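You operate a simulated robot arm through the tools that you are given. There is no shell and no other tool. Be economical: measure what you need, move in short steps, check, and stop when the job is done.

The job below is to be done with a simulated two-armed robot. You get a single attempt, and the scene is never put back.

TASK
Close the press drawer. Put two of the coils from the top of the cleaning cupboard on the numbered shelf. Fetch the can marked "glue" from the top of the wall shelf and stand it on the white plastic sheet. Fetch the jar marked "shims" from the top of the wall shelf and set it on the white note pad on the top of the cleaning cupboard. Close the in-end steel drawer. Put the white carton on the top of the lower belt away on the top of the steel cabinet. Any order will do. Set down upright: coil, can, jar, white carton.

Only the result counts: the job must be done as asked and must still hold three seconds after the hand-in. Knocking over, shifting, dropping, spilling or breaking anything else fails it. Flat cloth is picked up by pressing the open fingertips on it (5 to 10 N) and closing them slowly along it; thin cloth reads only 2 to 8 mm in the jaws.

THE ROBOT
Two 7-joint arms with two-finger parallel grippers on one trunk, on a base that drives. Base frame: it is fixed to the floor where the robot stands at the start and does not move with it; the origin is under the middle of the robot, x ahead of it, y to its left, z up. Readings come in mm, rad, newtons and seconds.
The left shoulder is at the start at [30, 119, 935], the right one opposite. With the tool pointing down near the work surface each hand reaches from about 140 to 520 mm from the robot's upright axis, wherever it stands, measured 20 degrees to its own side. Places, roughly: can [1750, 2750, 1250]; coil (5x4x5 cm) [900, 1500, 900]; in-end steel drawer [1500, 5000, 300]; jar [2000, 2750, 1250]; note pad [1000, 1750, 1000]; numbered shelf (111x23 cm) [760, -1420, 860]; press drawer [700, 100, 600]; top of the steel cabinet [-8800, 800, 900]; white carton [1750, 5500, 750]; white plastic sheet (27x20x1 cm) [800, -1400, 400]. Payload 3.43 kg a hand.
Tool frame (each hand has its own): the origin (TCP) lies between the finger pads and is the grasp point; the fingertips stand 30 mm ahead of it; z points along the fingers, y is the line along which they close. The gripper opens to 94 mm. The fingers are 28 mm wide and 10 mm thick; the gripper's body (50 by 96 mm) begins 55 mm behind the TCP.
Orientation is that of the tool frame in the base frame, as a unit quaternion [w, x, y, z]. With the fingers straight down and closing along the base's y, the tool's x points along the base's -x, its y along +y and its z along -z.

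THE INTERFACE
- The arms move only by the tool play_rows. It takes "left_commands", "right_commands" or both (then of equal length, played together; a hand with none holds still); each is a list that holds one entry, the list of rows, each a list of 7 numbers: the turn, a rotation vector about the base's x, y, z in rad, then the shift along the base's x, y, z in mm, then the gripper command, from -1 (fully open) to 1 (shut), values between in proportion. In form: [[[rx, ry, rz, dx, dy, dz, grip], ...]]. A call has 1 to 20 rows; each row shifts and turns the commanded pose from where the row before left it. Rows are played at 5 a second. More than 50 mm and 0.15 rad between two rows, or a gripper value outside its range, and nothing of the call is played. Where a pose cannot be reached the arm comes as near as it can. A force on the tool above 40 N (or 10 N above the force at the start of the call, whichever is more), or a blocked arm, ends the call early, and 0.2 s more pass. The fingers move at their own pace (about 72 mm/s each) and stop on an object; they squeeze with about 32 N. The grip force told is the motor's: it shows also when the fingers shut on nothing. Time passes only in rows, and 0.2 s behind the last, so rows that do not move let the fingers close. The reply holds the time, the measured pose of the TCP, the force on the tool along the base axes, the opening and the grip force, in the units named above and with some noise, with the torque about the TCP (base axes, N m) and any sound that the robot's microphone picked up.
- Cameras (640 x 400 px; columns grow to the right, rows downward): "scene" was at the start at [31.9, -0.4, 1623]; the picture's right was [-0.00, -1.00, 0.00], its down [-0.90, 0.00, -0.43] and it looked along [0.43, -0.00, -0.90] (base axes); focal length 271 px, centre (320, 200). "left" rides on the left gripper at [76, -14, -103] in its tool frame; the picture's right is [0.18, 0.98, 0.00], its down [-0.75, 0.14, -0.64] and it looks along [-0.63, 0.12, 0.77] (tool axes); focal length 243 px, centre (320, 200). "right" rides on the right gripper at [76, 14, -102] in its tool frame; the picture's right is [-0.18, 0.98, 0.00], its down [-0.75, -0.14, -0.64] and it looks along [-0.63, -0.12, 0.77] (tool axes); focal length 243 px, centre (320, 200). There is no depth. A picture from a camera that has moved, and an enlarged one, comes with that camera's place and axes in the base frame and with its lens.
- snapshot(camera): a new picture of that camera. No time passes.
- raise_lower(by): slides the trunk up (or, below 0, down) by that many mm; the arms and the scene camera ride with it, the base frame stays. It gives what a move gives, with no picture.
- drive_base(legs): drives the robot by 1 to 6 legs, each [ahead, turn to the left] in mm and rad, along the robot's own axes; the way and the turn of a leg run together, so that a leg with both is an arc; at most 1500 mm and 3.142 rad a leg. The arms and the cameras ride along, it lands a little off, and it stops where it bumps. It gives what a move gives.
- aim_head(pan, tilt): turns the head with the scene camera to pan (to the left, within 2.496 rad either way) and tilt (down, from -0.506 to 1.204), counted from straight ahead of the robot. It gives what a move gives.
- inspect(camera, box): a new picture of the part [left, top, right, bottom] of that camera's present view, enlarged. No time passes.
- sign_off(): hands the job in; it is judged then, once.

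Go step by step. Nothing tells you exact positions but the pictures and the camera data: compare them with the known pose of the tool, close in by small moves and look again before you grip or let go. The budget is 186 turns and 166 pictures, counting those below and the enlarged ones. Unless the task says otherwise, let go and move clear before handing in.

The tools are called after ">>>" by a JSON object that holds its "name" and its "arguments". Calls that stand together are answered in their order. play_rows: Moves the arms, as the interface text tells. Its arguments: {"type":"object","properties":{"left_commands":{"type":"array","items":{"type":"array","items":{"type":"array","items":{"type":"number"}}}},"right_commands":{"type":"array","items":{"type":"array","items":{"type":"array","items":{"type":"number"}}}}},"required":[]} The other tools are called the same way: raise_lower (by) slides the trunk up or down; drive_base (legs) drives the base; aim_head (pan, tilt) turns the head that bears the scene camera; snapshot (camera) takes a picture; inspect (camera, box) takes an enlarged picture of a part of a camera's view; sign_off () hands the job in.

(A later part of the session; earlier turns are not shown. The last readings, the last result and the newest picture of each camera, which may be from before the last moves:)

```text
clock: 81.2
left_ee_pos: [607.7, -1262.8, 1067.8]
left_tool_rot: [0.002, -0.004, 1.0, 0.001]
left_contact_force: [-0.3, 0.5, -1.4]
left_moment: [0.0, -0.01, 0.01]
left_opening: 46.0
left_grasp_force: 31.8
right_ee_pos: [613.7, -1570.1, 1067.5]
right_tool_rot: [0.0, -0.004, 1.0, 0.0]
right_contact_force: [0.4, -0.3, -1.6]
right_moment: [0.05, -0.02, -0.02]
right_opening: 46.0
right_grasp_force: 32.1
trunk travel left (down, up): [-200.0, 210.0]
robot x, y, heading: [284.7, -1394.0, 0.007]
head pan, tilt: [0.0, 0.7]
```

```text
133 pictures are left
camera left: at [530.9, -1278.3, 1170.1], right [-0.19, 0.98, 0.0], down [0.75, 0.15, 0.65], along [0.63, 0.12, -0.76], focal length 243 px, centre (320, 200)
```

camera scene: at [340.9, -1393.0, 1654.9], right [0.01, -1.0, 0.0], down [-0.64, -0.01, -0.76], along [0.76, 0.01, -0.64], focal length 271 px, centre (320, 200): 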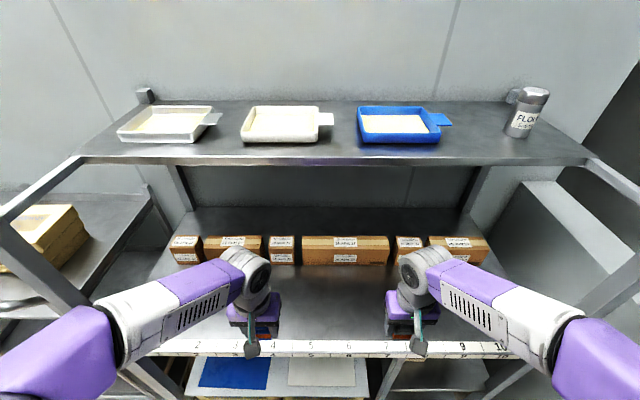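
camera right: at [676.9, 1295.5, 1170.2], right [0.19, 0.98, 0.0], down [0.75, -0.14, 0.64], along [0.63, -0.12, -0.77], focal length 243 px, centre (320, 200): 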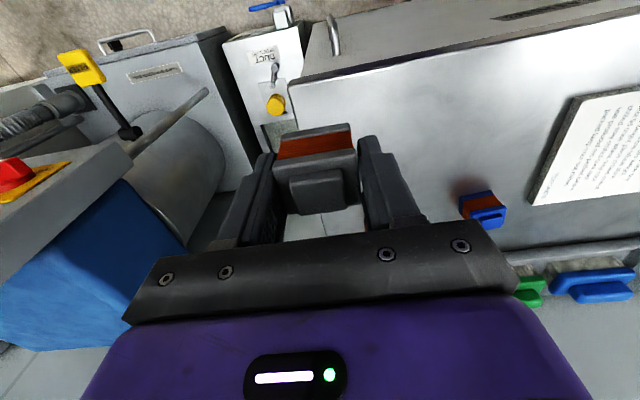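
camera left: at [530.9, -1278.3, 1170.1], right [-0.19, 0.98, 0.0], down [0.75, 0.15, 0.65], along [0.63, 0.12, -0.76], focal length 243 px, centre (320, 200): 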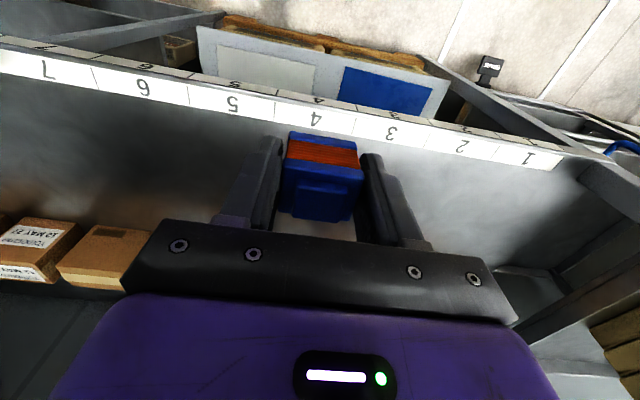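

The white sheet lies on the crate under this shelf, beside the blue one. I move both coils over the strip at x about 735 and lower them to just above the shelf.

>>> {"name": "play_rows", "arguments": {"left_commands": [[[0, 0, 0, 32, 0, -20, 1], [0, 0, 0, 32, 0, -30, 1], [0, 0, 0, 32, 0, -30, 1], [0, 0, 0, 31, 0, -30, 1], [0, 0, 0, 0, 0, -30, 1], [0, 0, 0, 0, 0, -15, 1], [0, 0, 0, 0, 0, 0, 1]]], "right_commands": [[[0, 0, 0, 30, 0, -20, 1], [0, 0, 0, 30, 0, -30, 1], [0, 0, 0, 30, 0, -30, 1], [0, 0, 0, 30, 0, -30, 1], [0, 0, 0, 0, 0, -30, 1], [0, 0, 0, 0, 0, -15, 1], [0, 0, 0, 0, 0, 0, 1]]]}}

>>> {"name": "snapshot", "arguments": {"camera": "left"}}

>>> {"name": "snapshot", "arguments": {"camera": "scene"}}

```text
clock: 82.8
left_ee_pos: [734.6, -1263.1, 914.8]
left_tool_rot: [0.003, -0.003, 1.0, 0.0]
left_contact_force: [-0.2, -0.7, -1.3]
left_moment: [-0.01, 0.0, -0.02]
left_opening: 46.2
left_grasp_force: 32.1
right_ee_pos: [735.8, -1568.2, 912.6]
right_tool_rot: [0.001, -0.004, 1.0, 0.0]
right_contact_force: [-0.4, 0.5, -1.0]
right_moment: [0.02, -0.02, 0.01]
right_opening: 46.0
right_grasp_force: 31.7
trunk travel left (down, up): [-200.0, 210.0]
robot x, y, heading: [285.9, -1390.8, 0.004]
head pan, tilt: [0.0, 0.7]
```

```text
132 pictures are left
camera left: at [658.2, -1278.4, 1017.0], right [-0.19, 0.98, 0.0], down [0.75, 0.15, 0.65], along [0.63, 0.12, -0.76], focal length 243 px, centre (320, 200)
```

left: 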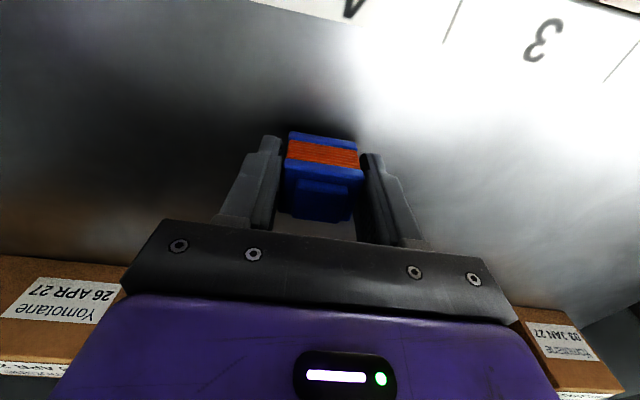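

```text
131 pictures are left
camera scene: at [340.5, -1393.1, 1654.9], right [0.01, -1.0, 0.0], down [-0.64, -0.01, -0.77], along [0.77, 0.01, -0.64], focal length 271 px, centre (320, 200)
```

scene: 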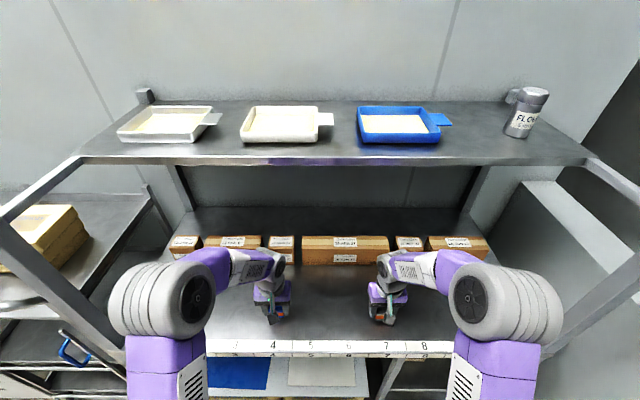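

>>> {"name": "play_rows", "arguments": {"left_commands": [[[0, 0, 0, 0, 0, -5, 1], [0, 0, 0, 0, 0, -5, 1], [0, 0, 0, 0, 0, -3, 1], [0, 0, 0, 0, 0, -3, 1], [0, 0, 0, 0, 0, 0, 1]]], "right_commands": [[[0, 0, 0, 0, 0, -5, 1], [0, 0, 0, 0, 0, -5, 1], [0, 0, 0, 0, 0, -2, 1], [0, 0, 0, 0, 0, -2, 1], [0, 0, 0, 0, 0, 0, 1]]]}}

```text
clock: 84.0
left_ee_pos: [734.1, -1263.6, 897.1]
left_tool_rot: [0.002, -0.004, 1.0, 0.001]
left_contact_force: [-0.2, 0.0, -1.0]
left_moment: [0.0, 0.01, 0.05]
left_opening: 45.9
left_grasp_force: 31.9
right_ee_pos: [734.9, -1569.5, 899.9]
right_tool_rot: [0.0, -0.005, 1.0, 0.0]
right_contact_force: [0.3, -0.5, -1.2]
right_moment: [-0.01, -0.01, 0.0]
right_opening: 46.0
right_grasp_force: 32.2
trunk travel left (down, up): [-200.0, 210.0]
robot x, y, heading: [284.7, -1392.1, 0.008]
head pan, tilt: [0.0, 0.7]
```

>>> {"name": "play_rows", "arguments": {"left_commands": [[[0, 0, 0, 0, 0, -2, 1], [0, 0, 0, 0, 0, -2, 1], [0, 0, 0, 0, 0, -2, 1], [0, 0, 0, 0, 0, 0, 1]]], "right_commands": [[[0, 0, 0, 0, 0, -2, 1], [0, 0, 0, 0, 0, -2, 1], [0, 0, 0, 0, 0, -2, 1], [0, 0, 0, 0, 0, 0, 1]]]}}

```text
clock: 85.0
left_ee_pos: [735.9, -1263.9, 895.4]
left_tool_rot: [0.007, -0.003, 1.0, 0.0]
left_contact_force: [1.8, 2.3, 29.7]
left_moment: [0.04, 0.02, -0.02]
left_opening: 45.9
left_grasp_force: 32.7
right_ee_pos: [733.2, -1570.0, 897.0]
right_tool_rot: [0.004, -0.004, 1.0, 0.0]
right_contact_force: [2.4, -1.4, 20.3]
right_moment: [-0.04, 0.29, 0.06]
right_opening: 45.9
right_grasp_force: 32.0
trunk travel left (down, up): [-200.0, 210.0]
robot x, y, heading: [284.3, -1389.1, 0.009]
head pan, tilt: [0.0, 0.7]
```

Both coils stand on the shelf. I ease off, open and rise straight up.

>>> {"name": "play_rows", "arguments": {"left_commands": [[[0, 0, 0, 0, 0, 3, 1], [0, 0, 0, 0, 0, 0, -0.1], [0, 0, 0, 0, 0, 0, -0.5], [0, 0, 0, 0, 0, 0, -1], [0, 0, 0, 0, 0, 30, -1], [0, 0, 0, 0, 0, 40, -1], [0, 0, 0, 0, 0, 40, -1], [0, 0, 0, -30, 0, 40, -1], [0, 0, 0, -40, 0, 20, -1], [0, 0, 0, -40, 0, 0, -1], [0, 0, 0, 0, 0, 0, -1]]], "right_commands": [[[0, 0, 0, 0, 0, 2, 1], [0, 0, 0, 0, 0, 0, -0.1], [0, 0, 0, 0, 0, 0, -0.5], [0, 0, 0, 0, 0, 0, -1], [0, 0, 0, 0, 0, 30, -1], [0, 0, 0, 0, 0, 40, -1], [0, 0, 0, 0, 0, 40, -1], [0, 0, 0, -30, 0, 40, -1], [0, 0, 0, -40, 0, 20, -1], [0, 0, 0, -40, 0, 0, -1], [0, 0, 0, 0, 0, 0, -1]]]}}

>>> {"name": "snapshot", "arguments": {"camera": "left"}}

>>> {"name": "snapshot", "arguments": {"camera": "right"}}

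>>> {"name": "snapshot", "arguments": {"camera": "scene"}}

```text
clock: 87.4
left_ee_pos: [624.7, -1259.9, 1068.9]
left_tool_rot: [0.001, -0.003, 1.0, 0.001]
left_contact_force: [-0.3, 0.4, -0.7]
left_moment: [-0.04, 0.04, -0.01]
left_opening: 93.9
left_grasp_force: 0.0
right_ee_pos: [623.4, -1571.2, 1063.6]
right_tool_rot: [-0.001, -0.004, 1.0, 0.0]
right_contact_force: [0.8, -0.1, 0.2]
right_moment: [0.02, 0.04, 0.0]
right_opening: 94.1
right_grasp_force: 0.1
trunk travel left (down, up): [-200.0, 210.0]
robot x, y, heading: [284.9, -1395.1, 0.012]
head pan, tilt: [0.0, 0.7]
```

```text
130 pictures are left
camera left: at [547.6, -1275.1, 1171.2], right [-0.19, 0.98, 0.0], down [0.75, 0.14, 0.65], along [0.63, 0.12, -0.76], focal length 243 px, centre (320, 200)
```

left: 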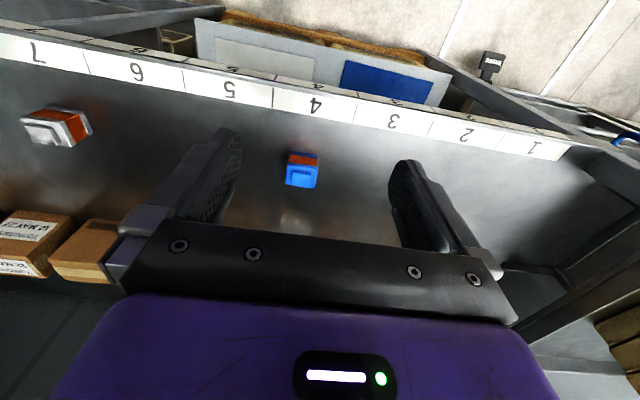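

```text
129 pictures are left
camera right: at [545.9, -1557.1, 1166.3], right [0.17, 0.98, 0.0], down [0.76, -0.13, 0.64], along [0.63, -0.11, -0.77], focal length 243 px, centre (320, 200)
```

right: 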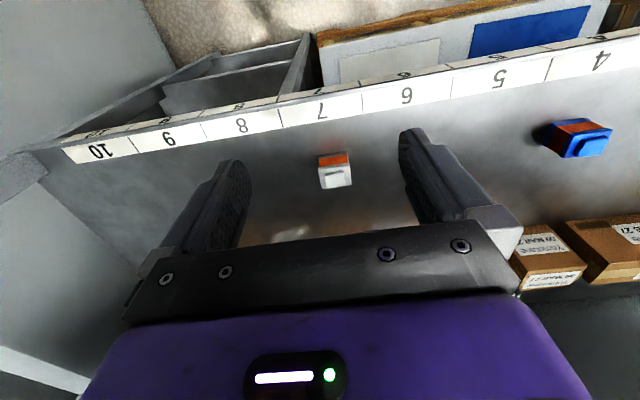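

```text
128 pictures are left
camera scene: at [342.7, -1393.1, 1654.7], right [0.01, -1.0, 0.0], down [-0.65, -0.01, -0.76], along [0.76, 0.01, -0.65], focal length 271 px, centre (320, 200)
```

scene: 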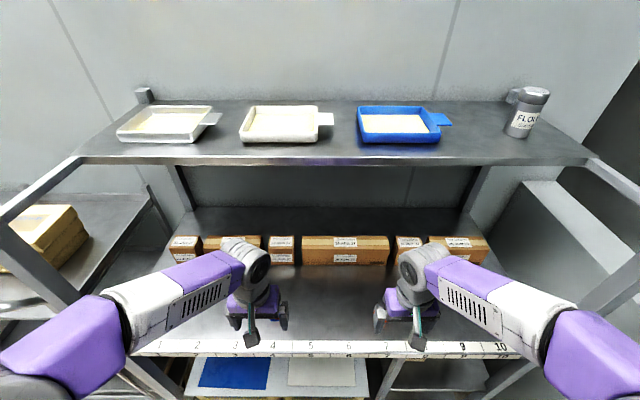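

Both coils stand upright on the shelf. Now I drive up the lane past the cupboard to look for the wall shelf around the wall's end.

>>> {"name": "drive_base", "arguments": {"legs": [[-330, 0], [0, 1.571], [1500, 0], [1500, 0], [1400, 0]]}}

>>> {"name": "aim_head", "arguments": {"pan": -1.3, "tilt": 0.3}}

>>> {"name": "snapshot", "arguments": {"camera": "scene"}}

```text
clock: 113.2
left_ee_pos: [-309.3, 3171.2, 1068.6]
left_tool_rot: [-0.001, 0.725, -0.688, -0.003]
left_contact_force: [0.1, 0.0, 0.0]
left_moment: [-0.02, 0.03, -0.02]
left_opening: 93.9
left_grasp_force: 0.0
right_ee_pos: [1.6, 3185.2, 1065.4]
right_tool_rot: [0.0, 0.726, -0.687, 0.0]
right_contact_force: [1.3, 0.2, -0.7]
right_moment: [0.04, -0.01, 0.0]
right_opening: 93.9
right_grasp_force: 0.1
trunk travel left (down, up): [-200.0, 210.0]
robot x, y, heading: [-160.5, 2841.6, 1.625]
head pan, tilt: [0.0, 0.7]
```

```text
clock: 114.7
left_ee_pos: [-308.5, 3172.3, 1069.0]
left_tool_rot: [-0.001, 0.725, -0.689, -0.003]
left_contact_force: [-0.1, 0.2, 0.0]
left_moment: [0.02, -0.02, -0.04]
left_opening: 94.4
left_grasp_force: 0.2
right_ee_pos: [2.1, 3184.0, 1062.8]
right_tool_rot: [0.0, 0.726, -0.687, -0.001]
right_contact_force: [0.0, -0.1, 0.2]
right_moment: [0.0, 0.02, 0.0]
right_opening: 94.0
right_grasp_force: 0.1
trunk travel left (down, up): [-200.0, 210.0]
robot x, y, heading: [-160.1, 2840.0, 1.631]
head pan, tilt: [-1.3, 0.3]
```

```text
127 pictures are left
camera scene: at [-68.8, 2839.2, 1691.0], right [0.32, -0.95, 0.0], down [-0.28, -0.09, -0.96], along [0.9, 0.31, -0.3], focal length 271 px, centre (320, 200)
```

scene: 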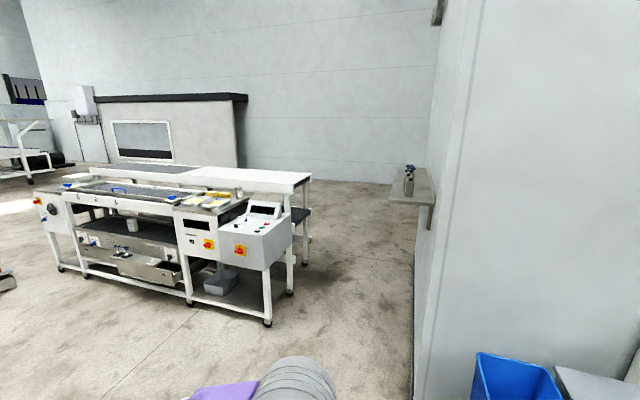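

The wall shelf juts from the wall's far side (about y 2640 to 2930, starting near x 1500), with items on it. I raise the trunk so the arms clear it and drive into the aisle between it and the belt table.

>>> {"name": "raise_lower", "arguments": {"by": 205}}

>>> {"name": "drive_base", "arguments": {"legs": [[450, 0], [0, -1.631], [1250, 0]]}}

>>> {"name": "aim_head", "arguments": {"pan": -0.5, "tilt": 0.5}}

>>> {"name": "snapshot", "arguments": {"camera": "scene"}}

```text
clock: 116.9
left_ee_pos: [-308.7, 3172.0, 1274.0]
left_tool_rot: [-0.001, 0.726, -0.688, -0.003]
left_contact_force: [0.0, -0.2, 0.5]
left_moment: [0.01, 0.01, -0.01]
left_opening: 93.9
left_grasp_force: 0.0
right_ee_pos: [1.7, 3185.5, 1269.4]
right_tool_rot: [-0.001, 0.726, -0.687, 0.0]
right_contact_force: [-0.3, 1.2, -0.5]
right_moment: [0.0, -0.02, 0.01]
right_opening: 94.0
right_grasp_force: 0.0
trunk travel left (down, up): [-405.0, 5.0]
robot x, y, heading: [-161.6, 2839.0, 1.624]
head pan, tilt: [-1.3, 0.3]
```

```text
clock: 129.4
left_ee_pos: [1393.8, 3417.7, 1275.0]
left_tool_rot: [0.002, 0.003, 1.0, 0.001]
left_contact_force: [0.4, 0.1, -0.4]
left_moment: [0.0, -0.01, -0.01]
left_opening: 94.4
left_grasp_force: 0.1
right_ee_pos: [1390.2, 3108.6, 1269.5]
right_tool_rot: [0.0, 0.001, 1.0, 0.0]
right_contact_force: [-0.2, 0.6, -1.3]
right_moment: [-0.03, -0.03, 0.01]
right_opening: 94.1
right_grasp_force: 0.0
trunk travel left (down, up): [-405.0, 5.0]
robot x, y, heading: [1055.7, 3287.5, -0.004]
head pan, tilt: [-1.3, 0.3]
```

```text
clock: 130.6
left_ee_pos: [1395.0, 3419.1, 1274.8]
left_tool_rot: [0.003, 0.003, 1.0, 0.001]
left_contact_force: [0.6, -0.5, 0.6]
left_moment: [0.01, 0.03, 0.02]
left_opening: 93.8
left_grasp_force: 0.1
right_ee_pos: [1388.9, 3107.1, 1269.0]
right_tool_rot: [0.0, 0.001, 1.0, 0.001]
right_contact_force: [-0.7, 1.4, 0.6]
right_moment: [0.01, -0.01, -0.01]
right_opening: 94.0
right_grasp_force: 0.1
trunk travel left (down, up): [-405.0, 5.0]
robot x, y, heading: [1052.0, 3290.8, -0.006]
head pan, tilt: [-0.499, 0.499]
```

```text
126 pictures are left
camera scene: at [1104.9, 3245.5, 1877.6], right [-0.48, -0.88, 0.0], down [-0.42, 0.23, -0.88], along [0.77, -0.42, -0.48], focal length 271 px, centre (320, 200)
```

scene: 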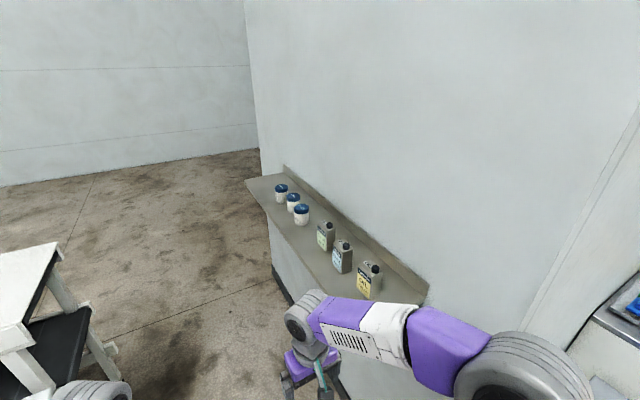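

>>> {"name": "inspect", "arguments": {"camera": "scene", "box": [240, 160, 440, 310]}}

```text
2.67 times, centred on (340, 235) of scene
camera zoom: at [1104.9, 3245.5, 1877.6], right [-0.48, -0.88, 0.0], down [-0.42, 0.23, -0.88], along [0.77, -0.42, -0.48], focal length 722 px, centre (267, 107)
```

zoom: 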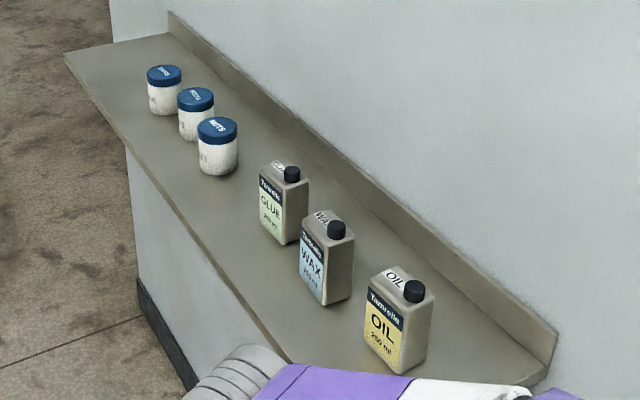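

The glue can stands at about (1783, 2856) and three jars at x about 1964, 2075 and 2183. I raise and pull in the hands, then drive to x about 1890 and turn to face the shelf.

>>> {"name": "play_rows", "arguments": {"left_commands": [[[0, 0, 0, -15, 0, 40, -1], [0, 0, 0, -15, 0, 40, -1], [0, 0, 0, -20, 0, 40, -1], [0, 0, 0, 0, 0, 20, -1], [0, 0, 0, 0, 0, 0, -1]]], "right_commands": [[[0, 0, 0, -15, 0, 40, -1], [0, 0, 0, -15, 0, 40, -1], [0, 0, 0, -20, 0, 40, -1], [0, 0, 0, 0, 0, 20, -1], [0, 0, 0, 0, 0, 0, -1]]]}}

>>> {"name": "drive_base", "arguments": {"legs": [[840, 0], [0, -1.565]]}}

>>> {"name": "aim_head", "arguments": {"pan": 0, "tilt": 0.8}}

>>> {"name": "snapshot", "arguments": {"camera": "scene"}}

```text
clock: 131.8
left_ee_pos: [1344.4, 3419.6, 1414.5]
left_tool_rot: [0.002, 0.002, 1.0, 0.001]
left_contact_force: [0.0, 0.4, -1.5]
left_moment: [-0.03, 0.0, 0.0]
left_opening: 93.9
left_grasp_force: 0.1
right_ee_pos: [1338.1, 3106.2, 1407.2]
right_tool_rot: [0.001, 0.001, 1.0, -0.001]
right_contact_force: [0.5, 0.0, -0.1]
right_moment: [-0.02, 0.05, -0.01]
right_opening: 94.0
right_grasp_force: 0.1
trunk travel left (down, up): [-405.0, 5.0]
robot x, y, heading: [1056.3, 3287.5, -0.004]
head pan, tilt: [-0.499, 0.499]
```

```text
clock: 140.0
left_ee_pos: [2027.2, 3002.8, 1413.4]
left_tool_rot: [0.002, 0.704, 0.71, -0.001]
left_contact_force: [0.2, -0.2, 0.1]
left_moment: [-0.02, -0.03, 0.02]
left_opening: 93.8
left_grasp_force: 0.0
right_ee_pos: [1712.8, 3004.6, 1407.9]
right_tool_rot: [-0.001, 0.703, 0.711, 0.0]
right_contact_force: [-0.3, -0.2, -0.2]
right_moment: [-0.01, -0.01, -0.01]
right_opening: 94.0
right_grasp_force: 0.1
trunk travel left (down, up): [-405.0, 5.0]
robot x, y, heading: [1891.2, 3289.2, -1.56]
head pan, tilt: [-0.499, 0.499]
```

```text
clock: 140.9
left_ee_pos: [2026.7, 3002.3, 1415.0]
left_tool_rot: [0.003, 0.704, 0.71, -0.001]
left_contact_force: [0.6, 0.2, 0.2]
left_moment: [0.0, -0.01, 0.0]
left_opening: 93.6
left_grasp_force: 0.1
right_ee_pos: [1712.9, 3004.7, 1406.5]
right_tool_rot: [0.0, 0.703, 0.711, 0.0]
right_contact_force: [-0.8, 0.0, 0.7]
right_moment: [0.03, 0.03, -0.01]
right_opening: 93.9
right_grasp_force: 0.1
trunk travel left (down, up): [-405.0, 5.0]
robot x, y, heading: [1891.7, 3294.4, -1.555]
head pan, tilt: [0.0, 0.799]
```

```text
124 pictures are left
camera scene: at [1892.7, 3241.3, 1851.7], right [-1.0, -0.01, 0.0], down [-0.01, 0.72, -0.7], along [0.01, -0.7, -0.72], focal length 271 px, centre (320, 200)
```

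scene: 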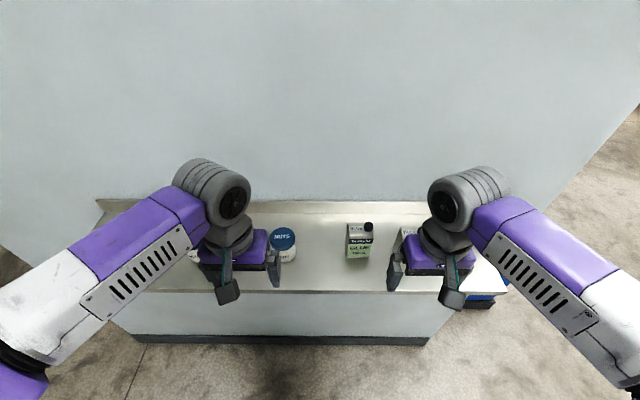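

>>> {"name": "snapshot", "arguments": {"camera": "right"}}

>>> {"name": "snapshot", "arguments": {"camera": "left"}}

```text
123 pictures are left
camera right: at [1724.7, 3081.0, 1509.6], right [0.99, -0.17, 0.0], down [-0.13, -0.76, 0.64], along [-0.11, -0.63, -0.77], focal length 243 px, centre (320, 200)
```

right: 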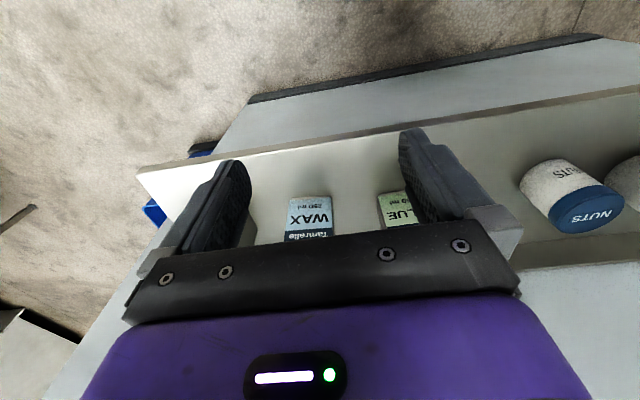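

```text
122 pictures are left
camera left: at [2011.0, 3079.0, 1516.1], right [0.98, 0.19, 0.0], down [0.15, -0.75, 0.65], along [0.12, -0.63, -0.76], focal length 243 px, centre (320, 200)
```

left: 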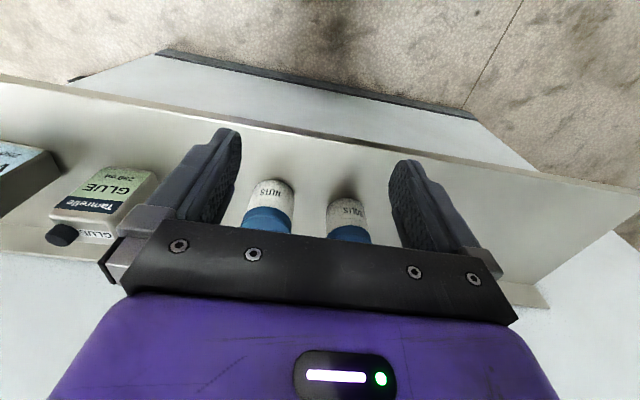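

>>> {"name": "inspect", "arguments": {"camera": "left", "box": [240, 160, 400, 260]}}

>>> {"name": "inspect", "arguments": {"camera": "scene", "box": [100, 180, 420, 320]}}

```text
4.00 times, centred on (320, 210) of left
camera zoom: at [2011.0, 3079.0, 1516.1], right [0.98, 0.19, 0.0], down [0.15, -0.75, 0.65], along [0.12, -0.63, -0.76], focal length 970 px, centre (320, 160)
```

zoom: 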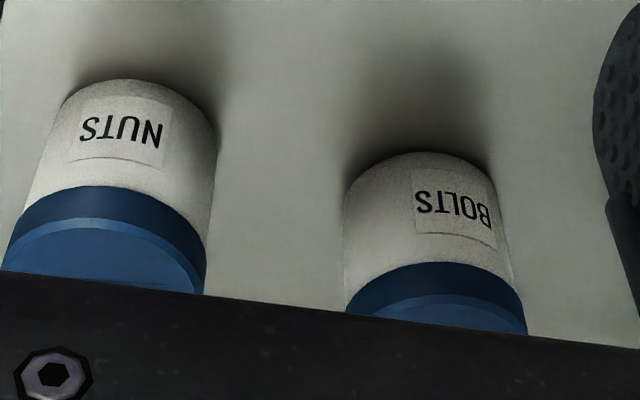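

```text
2.00 times, centred on (260, 250) of scene
camera zoom: at [1892.7, 3241.3, 1851.7], right [-1.0, -0.01, 0.0], down [-0.01, 0.72, -0.7], along [0.01, -0.7, -0.72], focal length 542 px, centre (440, 100)
```

zoom: 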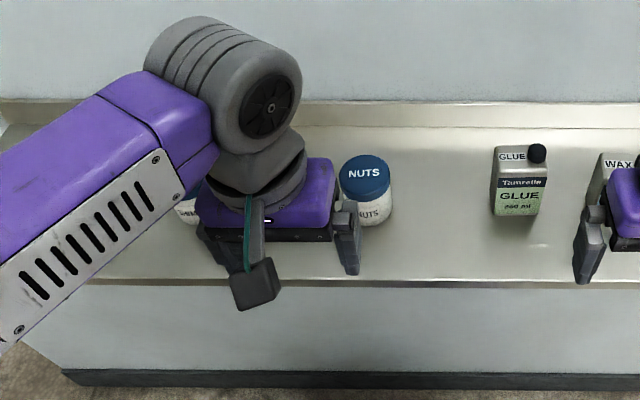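

The third jar, at x about 2190, must be "shims", since the others read nuts and bolts. The glue can's front is at about (1800, 2865). For the later placing under a shelf I tilt the right hand 0.9 rad forward and bring it in front of the glue can.

>>> {"name": "play_rows", "arguments": {"right_commands": [[[-0.1, 0, 0, 10, -7, -3, -1], [-0.1, 0, 0, 10, -7, -3, -1], [-0.1, 0, 0, 10, -7, -3, -1], [-0.1, 0, 0, 10, -7, -3, -1], [-0.1, 0, 0, 10, -7, -3, -1], [-0.1, 0, 0, 10, -7, -3, -1], [-0.1, 0, 0, 9, -7, -3, -1], [-0.1, 0, 0, 9, -7, -3, -1], [-0.1, 0, 0, 9, -7, -3, -1], [0, 0, 0, 0, 0, 0, -1]]]}}

>>> {"name": "snapshot", "arguments": {"camera": "right"}}

>>> {"name": "snapshot", "arguments": {"camera": "scene"}}

```text
clock: 143.2
left_ee_pos: [2026.1, 3003.2, 1415.3]
left_tool_rot: [0.002, 0.703, 0.711, -0.001]
left_contact_force: [0.8, -0.3, 0.6]
left_moment: [-0.05, 0.02, 0.04]
left_opening: 94.1
left_grasp_force: 0.1
right_ee_pos: [1800.4, 2939.2, 1379.3]
right_tool_rot: [0.306, 0.632, 0.641, -0.31]
right_contact_force: [-0.2, 0.4, -0.1]
right_moment: [-0.01, 0.02, -0.02]
right_opening: 94.2
right_grasp_force: 0.1
trunk travel left (down, up): [-405.0, 5.0]
robot x, y, heading: [1886.3, 3291.7, -1.562]
head pan, tilt: [0.0, 0.799]
```

```text
119 pictures are left
camera right: at [1811.5, 3067.9, 1383.0], right [0.99, -0.11, 0.13], down [-0.13, 0.03, 0.99], along [-0.11, -0.99, 0.02], focal length 243 px, centre (320, 200)
```

right: 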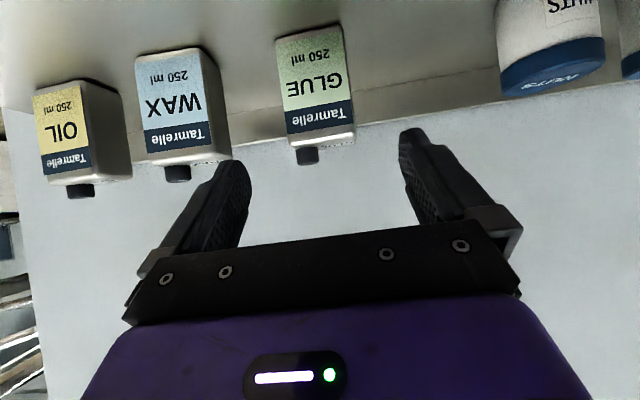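

```text
118 pictures are left
camera scene: at [1892.4, 3241.3, 1851.6], right [-1.0, -0.01, 0.0], down [-0.01, 0.72, -0.7], along [0.01, -0.7, -0.72], focal length 271 px, centre (320, 200)
```

scene: 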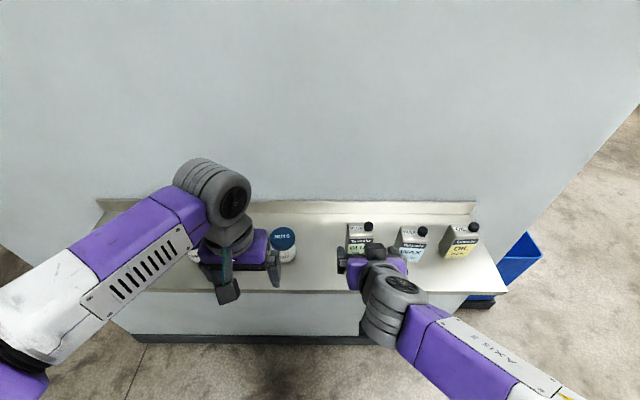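

The glue can is centred at x 1799, with its body from z 1250 to about 1340. I go in along the tool axis to TCP (1799, 2848, 1303).

>>> {"name": "play_rows", "arguments": {"right_commands": [[[0, 0, 0, 0, -24, -20, -1], [0, 0, 0, 0, -24, -20, -1], [0, 0, 0, -1, -23, -20, -1], [0, 0, 0, 0, -20, -16, -1], [0, 0, 0, 0, 0, 0, -1]]]}}

>>> {"name": "snapshot", "arguments": {"camera": "right"}}

>>> {"name": "inspect", "arguments": {"camera": "scene", "box": [240, 180, 480, 330]}}

```text
clock: 144.3
left_ee_pos: [2026.9, 3003.5, 1413.7]
left_tool_rot: [0.003, 0.703, 0.711, -0.002]
left_contact_force: [-0.1, -0.7, -0.3]
left_moment: [0.01, -0.01, 0.01]
left_opening: 94.0
left_grasp_force: 0.0
right_ee_pos: [1799.0, 2848.4, 1305.3]
right_tool_rot: [0.307, 0.632, 0.641, -0.31]
right_contact_force: [1.5, 0.9, 0.2]
right_moment: [0.0, 0.04, -0.02]
right_opening: 94.1
right_grasp_force: 0.2
trunk travel left (down, up): [-405.0, 5.0]
robot x, y, heading: [1889.3, 3291.5, -1.557]
head pan, tilt: [0.0, 0.799]
```

```text
117 pictures are left
camera right: at [1811.2, 2977.5, 1308.9], right [0.99, -0.11, 0.13], down [-0.13, 0.04, 0.99], along [-0.11, -0.99, 0.02], focal length 243 px, centre (320, 200)
```

right: 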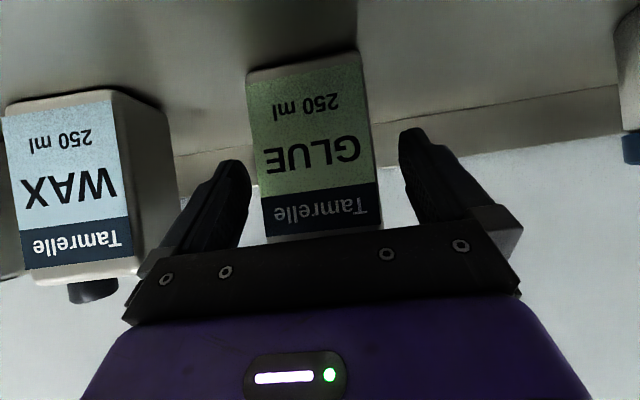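

```text
2.67 times, centred on (360, 255) of scene
camera zoom: at [1892.7, 3242.5, 1851.7], right [-1.0, -0.01, 0.0], down [-0.01, 0.72, -0.7], along [0.01, -0.7, -0.72], focal length 722 px, centre (213, 53)
```

zoom: 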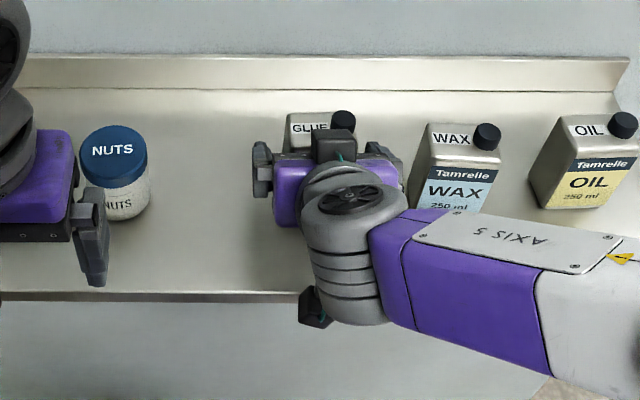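

The fingers straddle the can. I close the right gripper and lift.

>>> {"name": "play_rows", "arguments": {"right_commands": [[[0, 0, 0, 0, 0, 0, 0], [0, 0, 0, 0, 0, 0, 1], [0, 0, 0, 0, 0, 0, 1], [0, 0, 0, 0, 0, 0, 1], [0, 0, 0, 0, 0, 20, 1], [0, 0, 0, 0, 0, 40, 1], [0, 0, 0, 0, 20, 40, 1], [0, 0, 0, 0, 40, 20, 1], [0, 0, 0, 0, 40, 0, 1], [0, 0, 0, 0, 0, 0, 1]]]}}

>>> {"name": "snapshot", "arguments": {"camera": "right"}}

>>> {"name": "snapshot", "arguments": {"camera": "scene"}}

```text
clock: 146.6
left_ee_pos: [2027.7, 3001.0, 1415.1]
left_tool_rot: [0.002, 0.704, 0.71, -0.001]
left_contact_force: [0.4, 0.1, 1.0]
left_moment: [0.04, 0.02, 0.0]
left_opening: 93.9
left_grasp_force: 0.0
right_ee_pos: [1797.0, 2949.0, 1422.6]
right_tool_rot: [0.305, 0.632, 0.642, -0.308]
right_contact_force: [0.9, -0.6, -2.3]
right_moment: [0.03, -0.01, -0.02]
right_opening: 66.2
right_grasp_force: 32.3
trunk travel left (down, up): [-405.0, 5.0]
robot x, y, heading: [1892.2, 3288.5, -1.559]
head pan, tilt: [0.0, 0.799]
```

```text
115 pictures are left
camera right: at [1808.5, 3077.3, 1426.3], right [0.99, -0.11, 0.13], down [-0.13, 0.03, 0.99], along [-0.11, -0.99, 0.02], focal length 243 px, centre (320, 200)
```

right: 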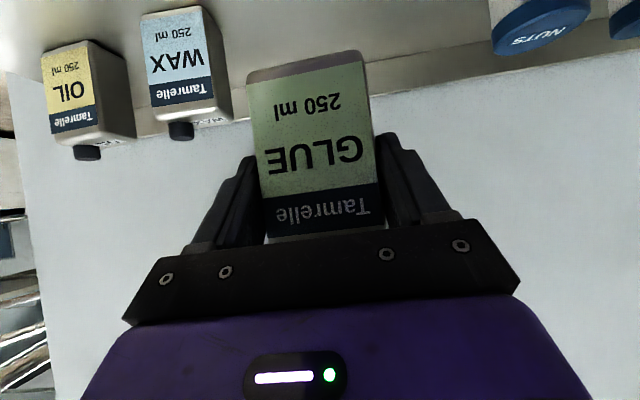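

```text
114 pictures are left
camera scene: at [1893.0, 3239.3, 1851.5], right [-1.0, -0.01, 0.0], down [-0.01, 0.72, -0.7], along [0.01, -0.7, -0.72], focal length 271 px, centre (320, 200)
```

scene: 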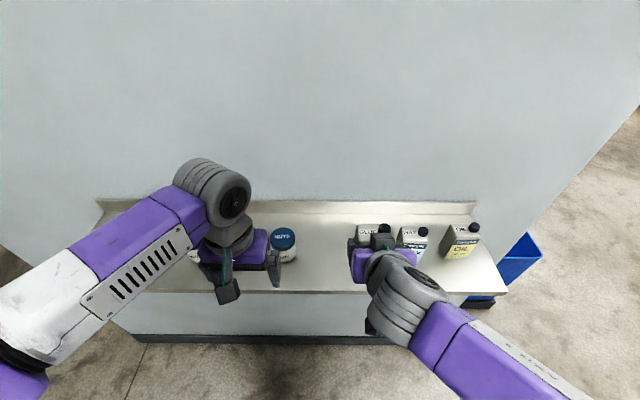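

The glue can is held. Now I move the left hand toward the third jar near (2185, 2865) and look.

>>> {"name": "play_rows", "arguments": {"left_commands": [[[0, 0, 0, 32, -8, 0, -1], [0, 0, 0, 32, -8, 0, -1], [0, 0, 0, 32, -8, 0, -1], [0, 0, 0, 32, -8, 0, -1], [0, 0, 0, 28, -8, 0, -1], [0, 0, 0, 0, 0, 0, -1]]]}}

>>> {"name": "snapshot", "arguments": {"camera": "left"}}

>>> {"name": "snapshot", "arguments": {"camera": "scene"}}

```text
clock: 147.9
left_ee_pos: [2185.1, 2963.6, 1413.6]
left_tool_rot: [0.003, 0.704, 0.71, -0.001]
left_contact_force: [-0.2, 0.0, 0.3]
left_moment: [-0.01, 0.0, -0.02]
left_opening: 93.8
left_grasp_force: 0.2
right_ee_pos: [1796.7, 2950.7, 1422.2]
right_tool_rot: [0.306, 0.633, 0.64, -0.31]
right_contact_force: [0.2, 0.4, -1.7]
right_moment: [0.05, -0.01, 0.0]
right_opening: 66.3
right_grasp_force: 32.0
trunk travel left (down, up): [-405.0, 5.0]
robot x, y, heading: [1888.4, 3286.2, -1.561]
head pan, tilt: [0.0, 0.799]
```

```text
113 pictures are left
camera left: at [2169.1, 3039.6, 1515.8], right [0.98, 0.19, 0.0], down [0.15, -0.75, 0.65], along [0.13, -0.63, -0.76], focal length 243 px, centre (320, 200)
```

left: 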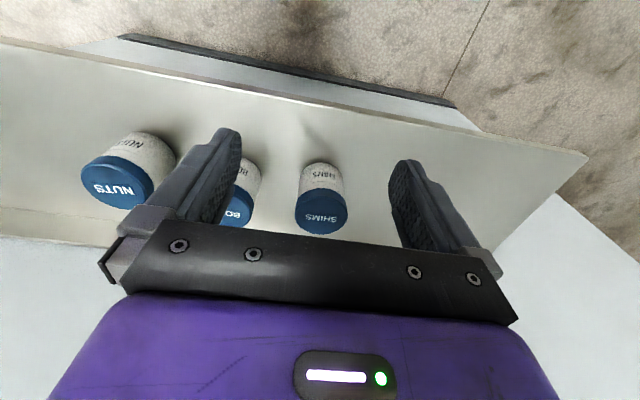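

```text
112 pictures are left
camera scene: at [1892.3, 3241.5, 1851.6], right [-1.0, -0.01, 0.0], down [-0.01, 0.72, -0.7], along [0.01, -0.7, -0.72], focal length 271 px, centre (320, 200)
```

scene: 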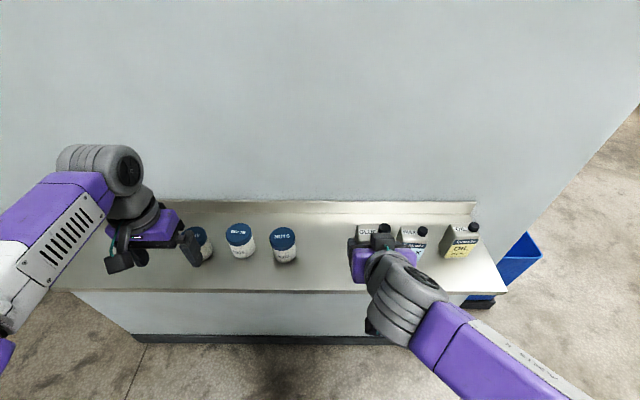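

The jar reads "SHIMS", centred at about (2205, 2855). I move the left hand over it.

>>> {"name": "play_rows", "arguments": {"left_commands": [[[0, 0, 0, 7, -36, 0, -1], [0, 0, 0, 7, -36, 0, -1], [0, 0, 0, 6, -36, 0, -1], [0, 0, 0, 0, 0, 0, -1]]]}}

>>> {"name": "snapshot", "arguments": {"camera": "left"}}

```text
clock: 148.9
left_ee_pos: [2202.5, 2856.3, 1416.5]
left_tool_rot: [0.004, 0.704, 0.71, -0.002]
left_contact_force: [-0.3, -0.4, 0.7]
left_moment: [-0.02, 0.02, 0.02]
left_opening: 93.8
left_grasp_force: 0.1
right_ee_pos: [1796.1, 2952.0, 1422.8]
right_tool_rot: [0.306, 0.633, 0.64, -0.31]
right_contact_force: [0.1, 1.0, -3.1]
right_moment: [0.02, -0.01, -0.01]
right_opening: 66.0
right_grasp_force: 32.1
trunk travel left (down, up): [-405.0, 5.0]
robot x, y, heading: [1890.9, 3293.0, -1.559]
head pan, tilt: [0.0, 0.799]
```

```text
111 pictures are left
camera left: at [2186.7, 2932.0, 1518.2], right [0.98, 0.19, 0.0], down [0.15, -0.75, 0.65], along [0.12, -0.63, -0.76], focal length 243 px, centre (320, 200)
```

left: 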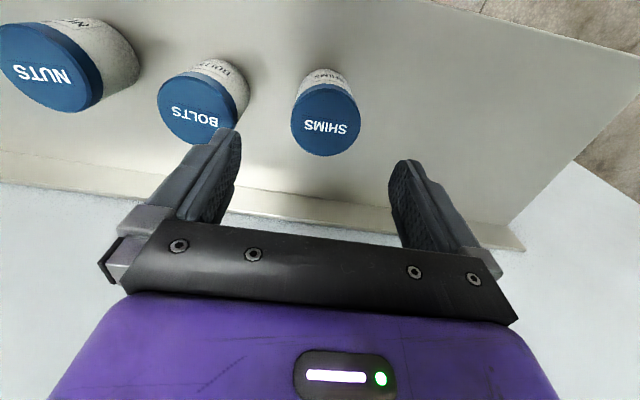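

The lid top triangulates to (2205, 2858, 1327). I descend to z 1295 and grip.

>>> {"name": "play_rows", "arguments": {"left_commands": [[[0, 0, 0, 2, 2, -40, -1], [0, 0, 0, 0, 0, -40, -1], [0, 0, 0, 0, 0, -40, -1], [0, 0, 0, 0, 0, 0, -1]]]}}

>>> {"name": "snapshot", "arguments": {"camera": "left"}}

```text
clock: 149.9
left_ee_pos: [2200.6, 2858.0, 1294.9]
left_tool_rot: [0.002, 0.704, 0.711, -0.001]
left_contact_force: [0.4, -1.9, -0.4]
left_moment: [0.01, -0.01, 0.01]
left_opening: 93.8
left_grasp_force: 0.1
right_ee_pos: [1798.1, 2951.3, 1423.3]
right_tool_rot: [0.306, 0.632, 0.641, -0.31]
right_contact_force: [-0.1, -0.7, -2.3]
right_moment: [0.05, 0.0, -0.01]
right_opening: 66.4
right_grasp_force: 32.1
trunk travel left (down, up): [-405.0, 5.0]
robot x, y, heading: [1888.6, 3291.8, -1.558]
head pan, tilt: [0.0, 0.799]
```

```text
110 pictures are left
camera left: at [2185.8, 2933.3, 1397.4], right [0.98, 0.19, 0.0], down [0.15, -0.75, 0.65], along [0.13, -0.63, -0.76], focal length 243 px, centre (320, 200)
```

left: 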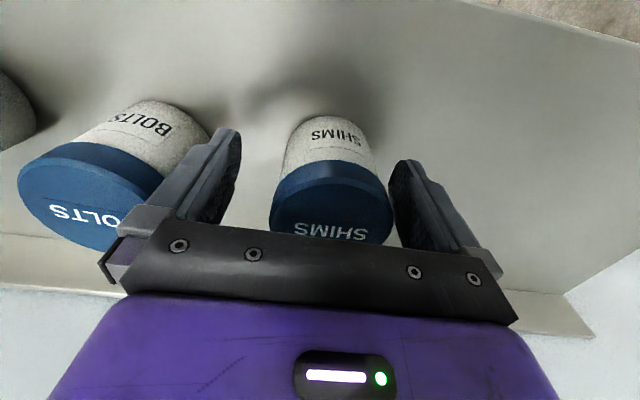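

>>> {"name": "play_rows", "arguments": {"left_commands": [[[0, 0, 0, 4, 0, 0, -1], [0, 0, 0, 0, 0, 0, 0], [0, 0, 0, 0, 0, 0, 1], [0, 0, 0, 0, 0, 0, 1], [0, 0, 0, 0, 0, 0, 1], [0, 0, 0, 0, 0, 20, 1], [0, 0, 0, 0, 0, 40, 1], [0, 0, 0, 0, 0, 45, 1], [0, 0, 0, -20, 35, 20, 1], [0, 0, 0, -30, 35, 0, 1], [0, 0, 0, -30, 35, 0, 1], [0, 0, 0, -30, 35, 0, 1], [0, 0, 0, -30, 20, 0, 1], [0, 0, 0, -20, 0, 0, 1], [0, 0, 0, 0, 0, 0, 1]]], "right_commands": [[[0, 0, 0, 0, 0, 0, 1], [0, 0, 0, 0, 0, 0, 1], [0, 0, 0, 0, 0, 0, 1], [0, 0, 0, 0, 0, 0, 1], [0, 0, 0, 0, 0, 0, 1], [0, 0, 0, 0, 0, 0, 1], [0, 0, 0, 0, 0, 0, 1], [0, 0, 0, 0, 0, 0, 1], [0, 0, 0, -20, 20, 0, 1], [0, 0, 0, -20, 20, 0, 1], [0, 0, 0, -20, 20, 0, 1], [0, 0, 0, 0, 0, 0, 1], [0, 0, 0, 0, 0, 0, 1], [0, 0, 0, 0, 0, 0, 1], [0, 0, 0, 0, 0, 0, 1]]]}}

>>> {"name": "snapshot", "arguments": {"camera": "scene"}}

>>> {"name": "snapshot", "arguments": {"camera": "left"}}

```text
clock: 153.2
left_ee_pos: [2048.5, 3016.2, 1419.8]
left_tool_rot: [0.002, 0.704, 0.71, -0.001]
left_contact_force: [0.5, 0.0, -0.9]
left_moment: [0.0, 0.03, -0.03]
left_opening: 64.7
left_grasp_force: 32.1
right_ee_pos: [1739.3, 3011.6, 1424.2]
right_tool_rot: [0.306, 0.633, 0.64, -0.31]
right_contact_force: [0.2, 0.8, -2.1]
right_moment: [0.06, 0.0, 0.05]
right_opening: 66.1
right_grasp_force: 31.6
trunk travel left (down, up): [-405.0, 5.0]
robot x, y, heading: [1890.6, 3293.1, -1.561]
head pan, tilt: [0.0, 0.799]
```

```text
109 pictures are left
camera scene: at [1893.4, 3241.4, 1851.6], right [-1.0, -0.01, 0.0], down [-0.01, 0.72, -0.7], along [0.01, -0.7, -0.72], focal length 271 px, centre (320, 200)
```

scene: 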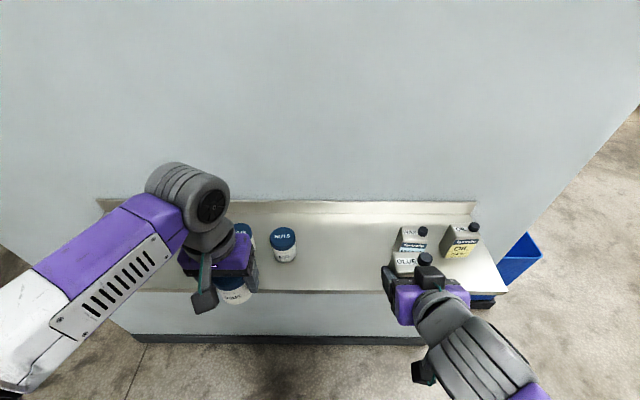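

```text
108 pictures are left
camera left: at [2034.1, 3092.5, 1521.1], right [0.98, 0.19, 0.0], down [0.15, -0.75, 0.65], along [0.12, -0.63, -0.76], focal length 243 px, centre (320, 200)
```

left: 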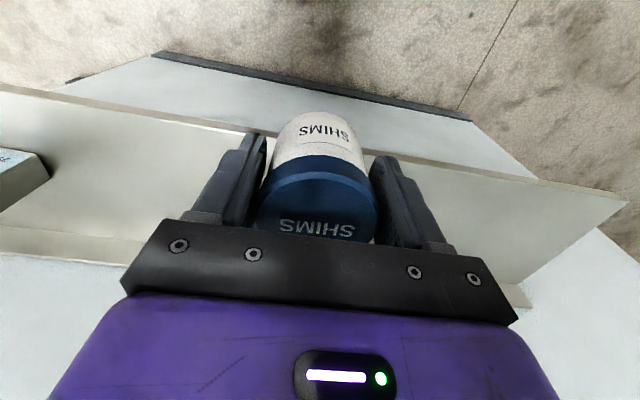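

The shims jar is held. I back off, turn away, drive out of the aisle and down to the cupboard again, lowering the trunk on the way.

>>> {"name": "drive_base", "arguments": {"legs": [[-80, 0], [0, -1.58], [1500, 0], [340, 0], [0, 1.571]]}}

>>> {"name": "raise_lower", "arguments": {"by": -205}}

>>> {"name": "aim_head", "arguments": {"pan": 0.4, "tilt": 0.5}}

>>> {"name": "snapshot", "arguments": {"camera": "scene"}}

```text
clock: 170.8
left_ee_pos: [177.1, 3113.8, 1418.7]
left_tool_rot: [0.003, 0.722, 0.692, -0.001]
left_contact_force: [0.1, 0.0, -0.7]
left_moment: [0.04, 0.01, -0.01]
left_opening: 64.5
left_grasp_force: 32.2
right_ee_pos: [-132.8, 3125.3, 1424.1]
right_tool_rot: [0.297, 0.649, 0.624, -0.317]
right_contact_force: [0.3, 0.0, -2.6]
right_moment: [0.08, -0.05, 0.0]
right_opening: 66.3
right_grasp_force: 31.6
trunk travel left (down, up): [-405.0, 5.0]
robot x, y, heading: [31.0, 3395.7, -1.613]
head pan, tilt: [0.0, 0.799]
```

```text
clock: 173.0
left_ee_pos: [177.3, 3112.3, 1214.4]
left_tool_rot: [0.002, 0.722, 0.692, -0.002]
left_contact_force: [0.0, -0.4, -1.0]
left_moment: [0.03, 0.01, 0.03]
left_opening: 64.3
left_grasp_force: 32.1
right_ee_pos: [-132.2, 3123.9, 1218.1]
right_tool_rot: [0.297, 0.649, 0.625, -0.317]
right_contact_force: [0.2, 0.0, -2.5]
right_moment: [0.01, -0.03, 0.0]
right_opening: 66.4
right_grasp_force: 32.0
trunk travel left (down, up): [-200.0, 210.0]
robot x, y, heading: [36.1, 3396.3, -1.614]
head pan, tilt: [0.0, 0.799]
```

```text
clock: 173.9
left_ee_pos: [177.8, 3114.6, 1214.2]
left_tool_rot: [0.002, 0.722, 0.692, -0.001]
left_contact_force: [0.0, 0.1, -1.9]
left_moment: [-0.02, -0.03, -0.02]
left_opening: 64.5
left_grasp_force: 32.1
right_ee_pos: [-132.4, 3124.1, 1218.8]
right_tool_rot: [0.297, 0.649, 0.624, -0.317]
right_contact_force: [0.3, 0.3, -2.1]
right_moment: [0.05, -0.03, 0.01]
right_opening: 65.9
right_grasp_force: 31.3
trunk travel left (down, up): [-200.0, 210.0]
robot x, y, heading: [34.6, 3402.2, -1.612]
head pan, tilt: [0.4, 0.499]
```

```text
107 pictures are left
camera scene: at [68.0, 3342.1, 1672.5], right [-0.94, -0.35, 0.0], down [-0.17, 0.45, -0.88], along [0.31, -0.82, -0.48], focal length 271 px, centre (320, 200)
```

scene: 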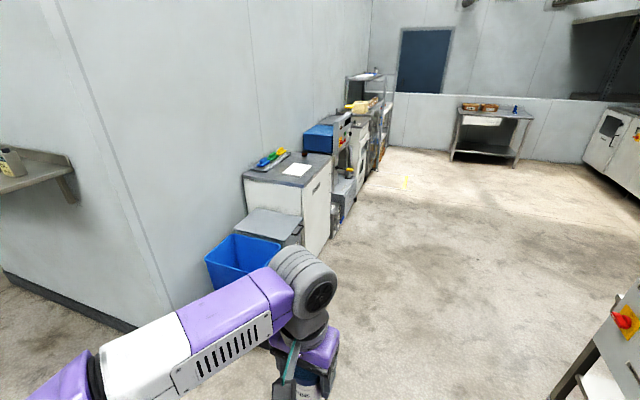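

Clear way. I go down to y about 1560 and turn to the cupboard.

>>> {"name": "drive_base", "arguments": {"legs": [[0, 0.042], [1500, 0], [335, 0], [0, 1.571], [370, 0]]}}

>>> {"name": "aim_head", "arguments": {"pan": 0, "tilt": 0.8}}

>>> {"name": "snapshot", "arguments": {"camera": "scene"}}

>>> {"name": "snapshot", "arguments": {"camera": "left"}}

```text
clock: 189.2
left_ee_pos: [689.6, 1745.9, 1213.7]
left_tool_rot: [0.002, -0.003, 1.0, 0.001]
left_contact_force: [-0.7, 1.2, -2.1]
left_moment: [-0.02, 0.01, 0.0]
left_opening: 64.2
left_grasp_force: 32.1
right_ee_pos: [693.2, 1435.4, 1218.6]
right_tool_rot: [0.435, -0.003, 0.9, -0.004]
right_contact_force: [0.7, -0.1, -2.5]
right_moment: [0.02, 0.03, -0.01]
right_opening: 66.1
right_grasp_force: 31.6
trunk travel left (down, up): [-200.0, 210.0]
robot x, y, heading: [410.4, 1588.0, 0.006]
head pan, tilt: [0.4, 0.499]
```

```text
clock: 190.1
left_ee_pos: [689.2, 1745.8, 1213.9]
left_tool_rot: [0.003, -0.002, 1.0, 0.0]
left_contact_force: [-0.3, 0.3, -1.3]
left_moment: [-0.02, -0.02, -0.02]
left_opening: 64.2
left_grasp_force: 32.1
right_ee_pos: [691.7, 1435.7, 1217.7]
right_tool_rot: [0.435, -0.003, 0.9, -0.004]
right_contact_force: [-0.6, 0.9, -3.0]
right_moment: [0.01, 0.04, -0.03]
right_opening: 66.2
right_grasp_force: 31.6
trunk travel left (down, up): [-200.0, 210.0]
robot x, y, heading: [411.1, 1588.0, 0.007]
head pan, tilt: [0.0, 0.799]
```

```text
106 pictures are left
camera scene: at [464.4, 1589.3, 1646.7], right [0.01, -1.0, 0.0], down [-0.72, -0.01, -0.7], along [0.7, 0.01, -0.72], focal length 271 px, centre (320, 200)
```

scene: 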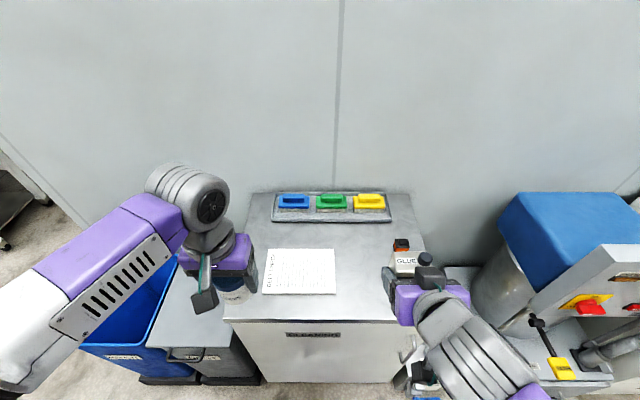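

```text
105 pictures are left
camera left: at [612.4, 1730.6, 1316.1], right [-0.19, 0.98, 0.0], down [0.75, 0.14, 0.65], along [0.63, 0.12, -0.76], focal length 243 px, centre (320, 200)
```

left: 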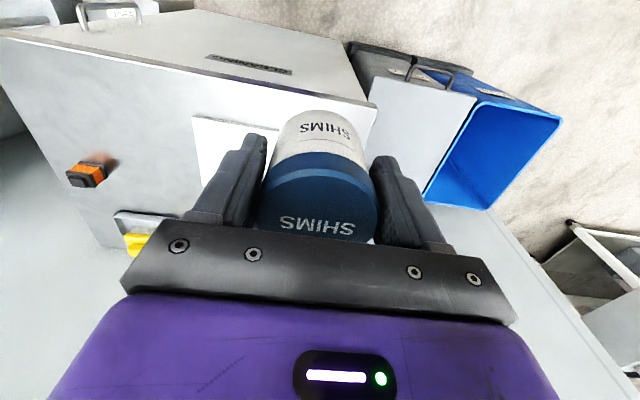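

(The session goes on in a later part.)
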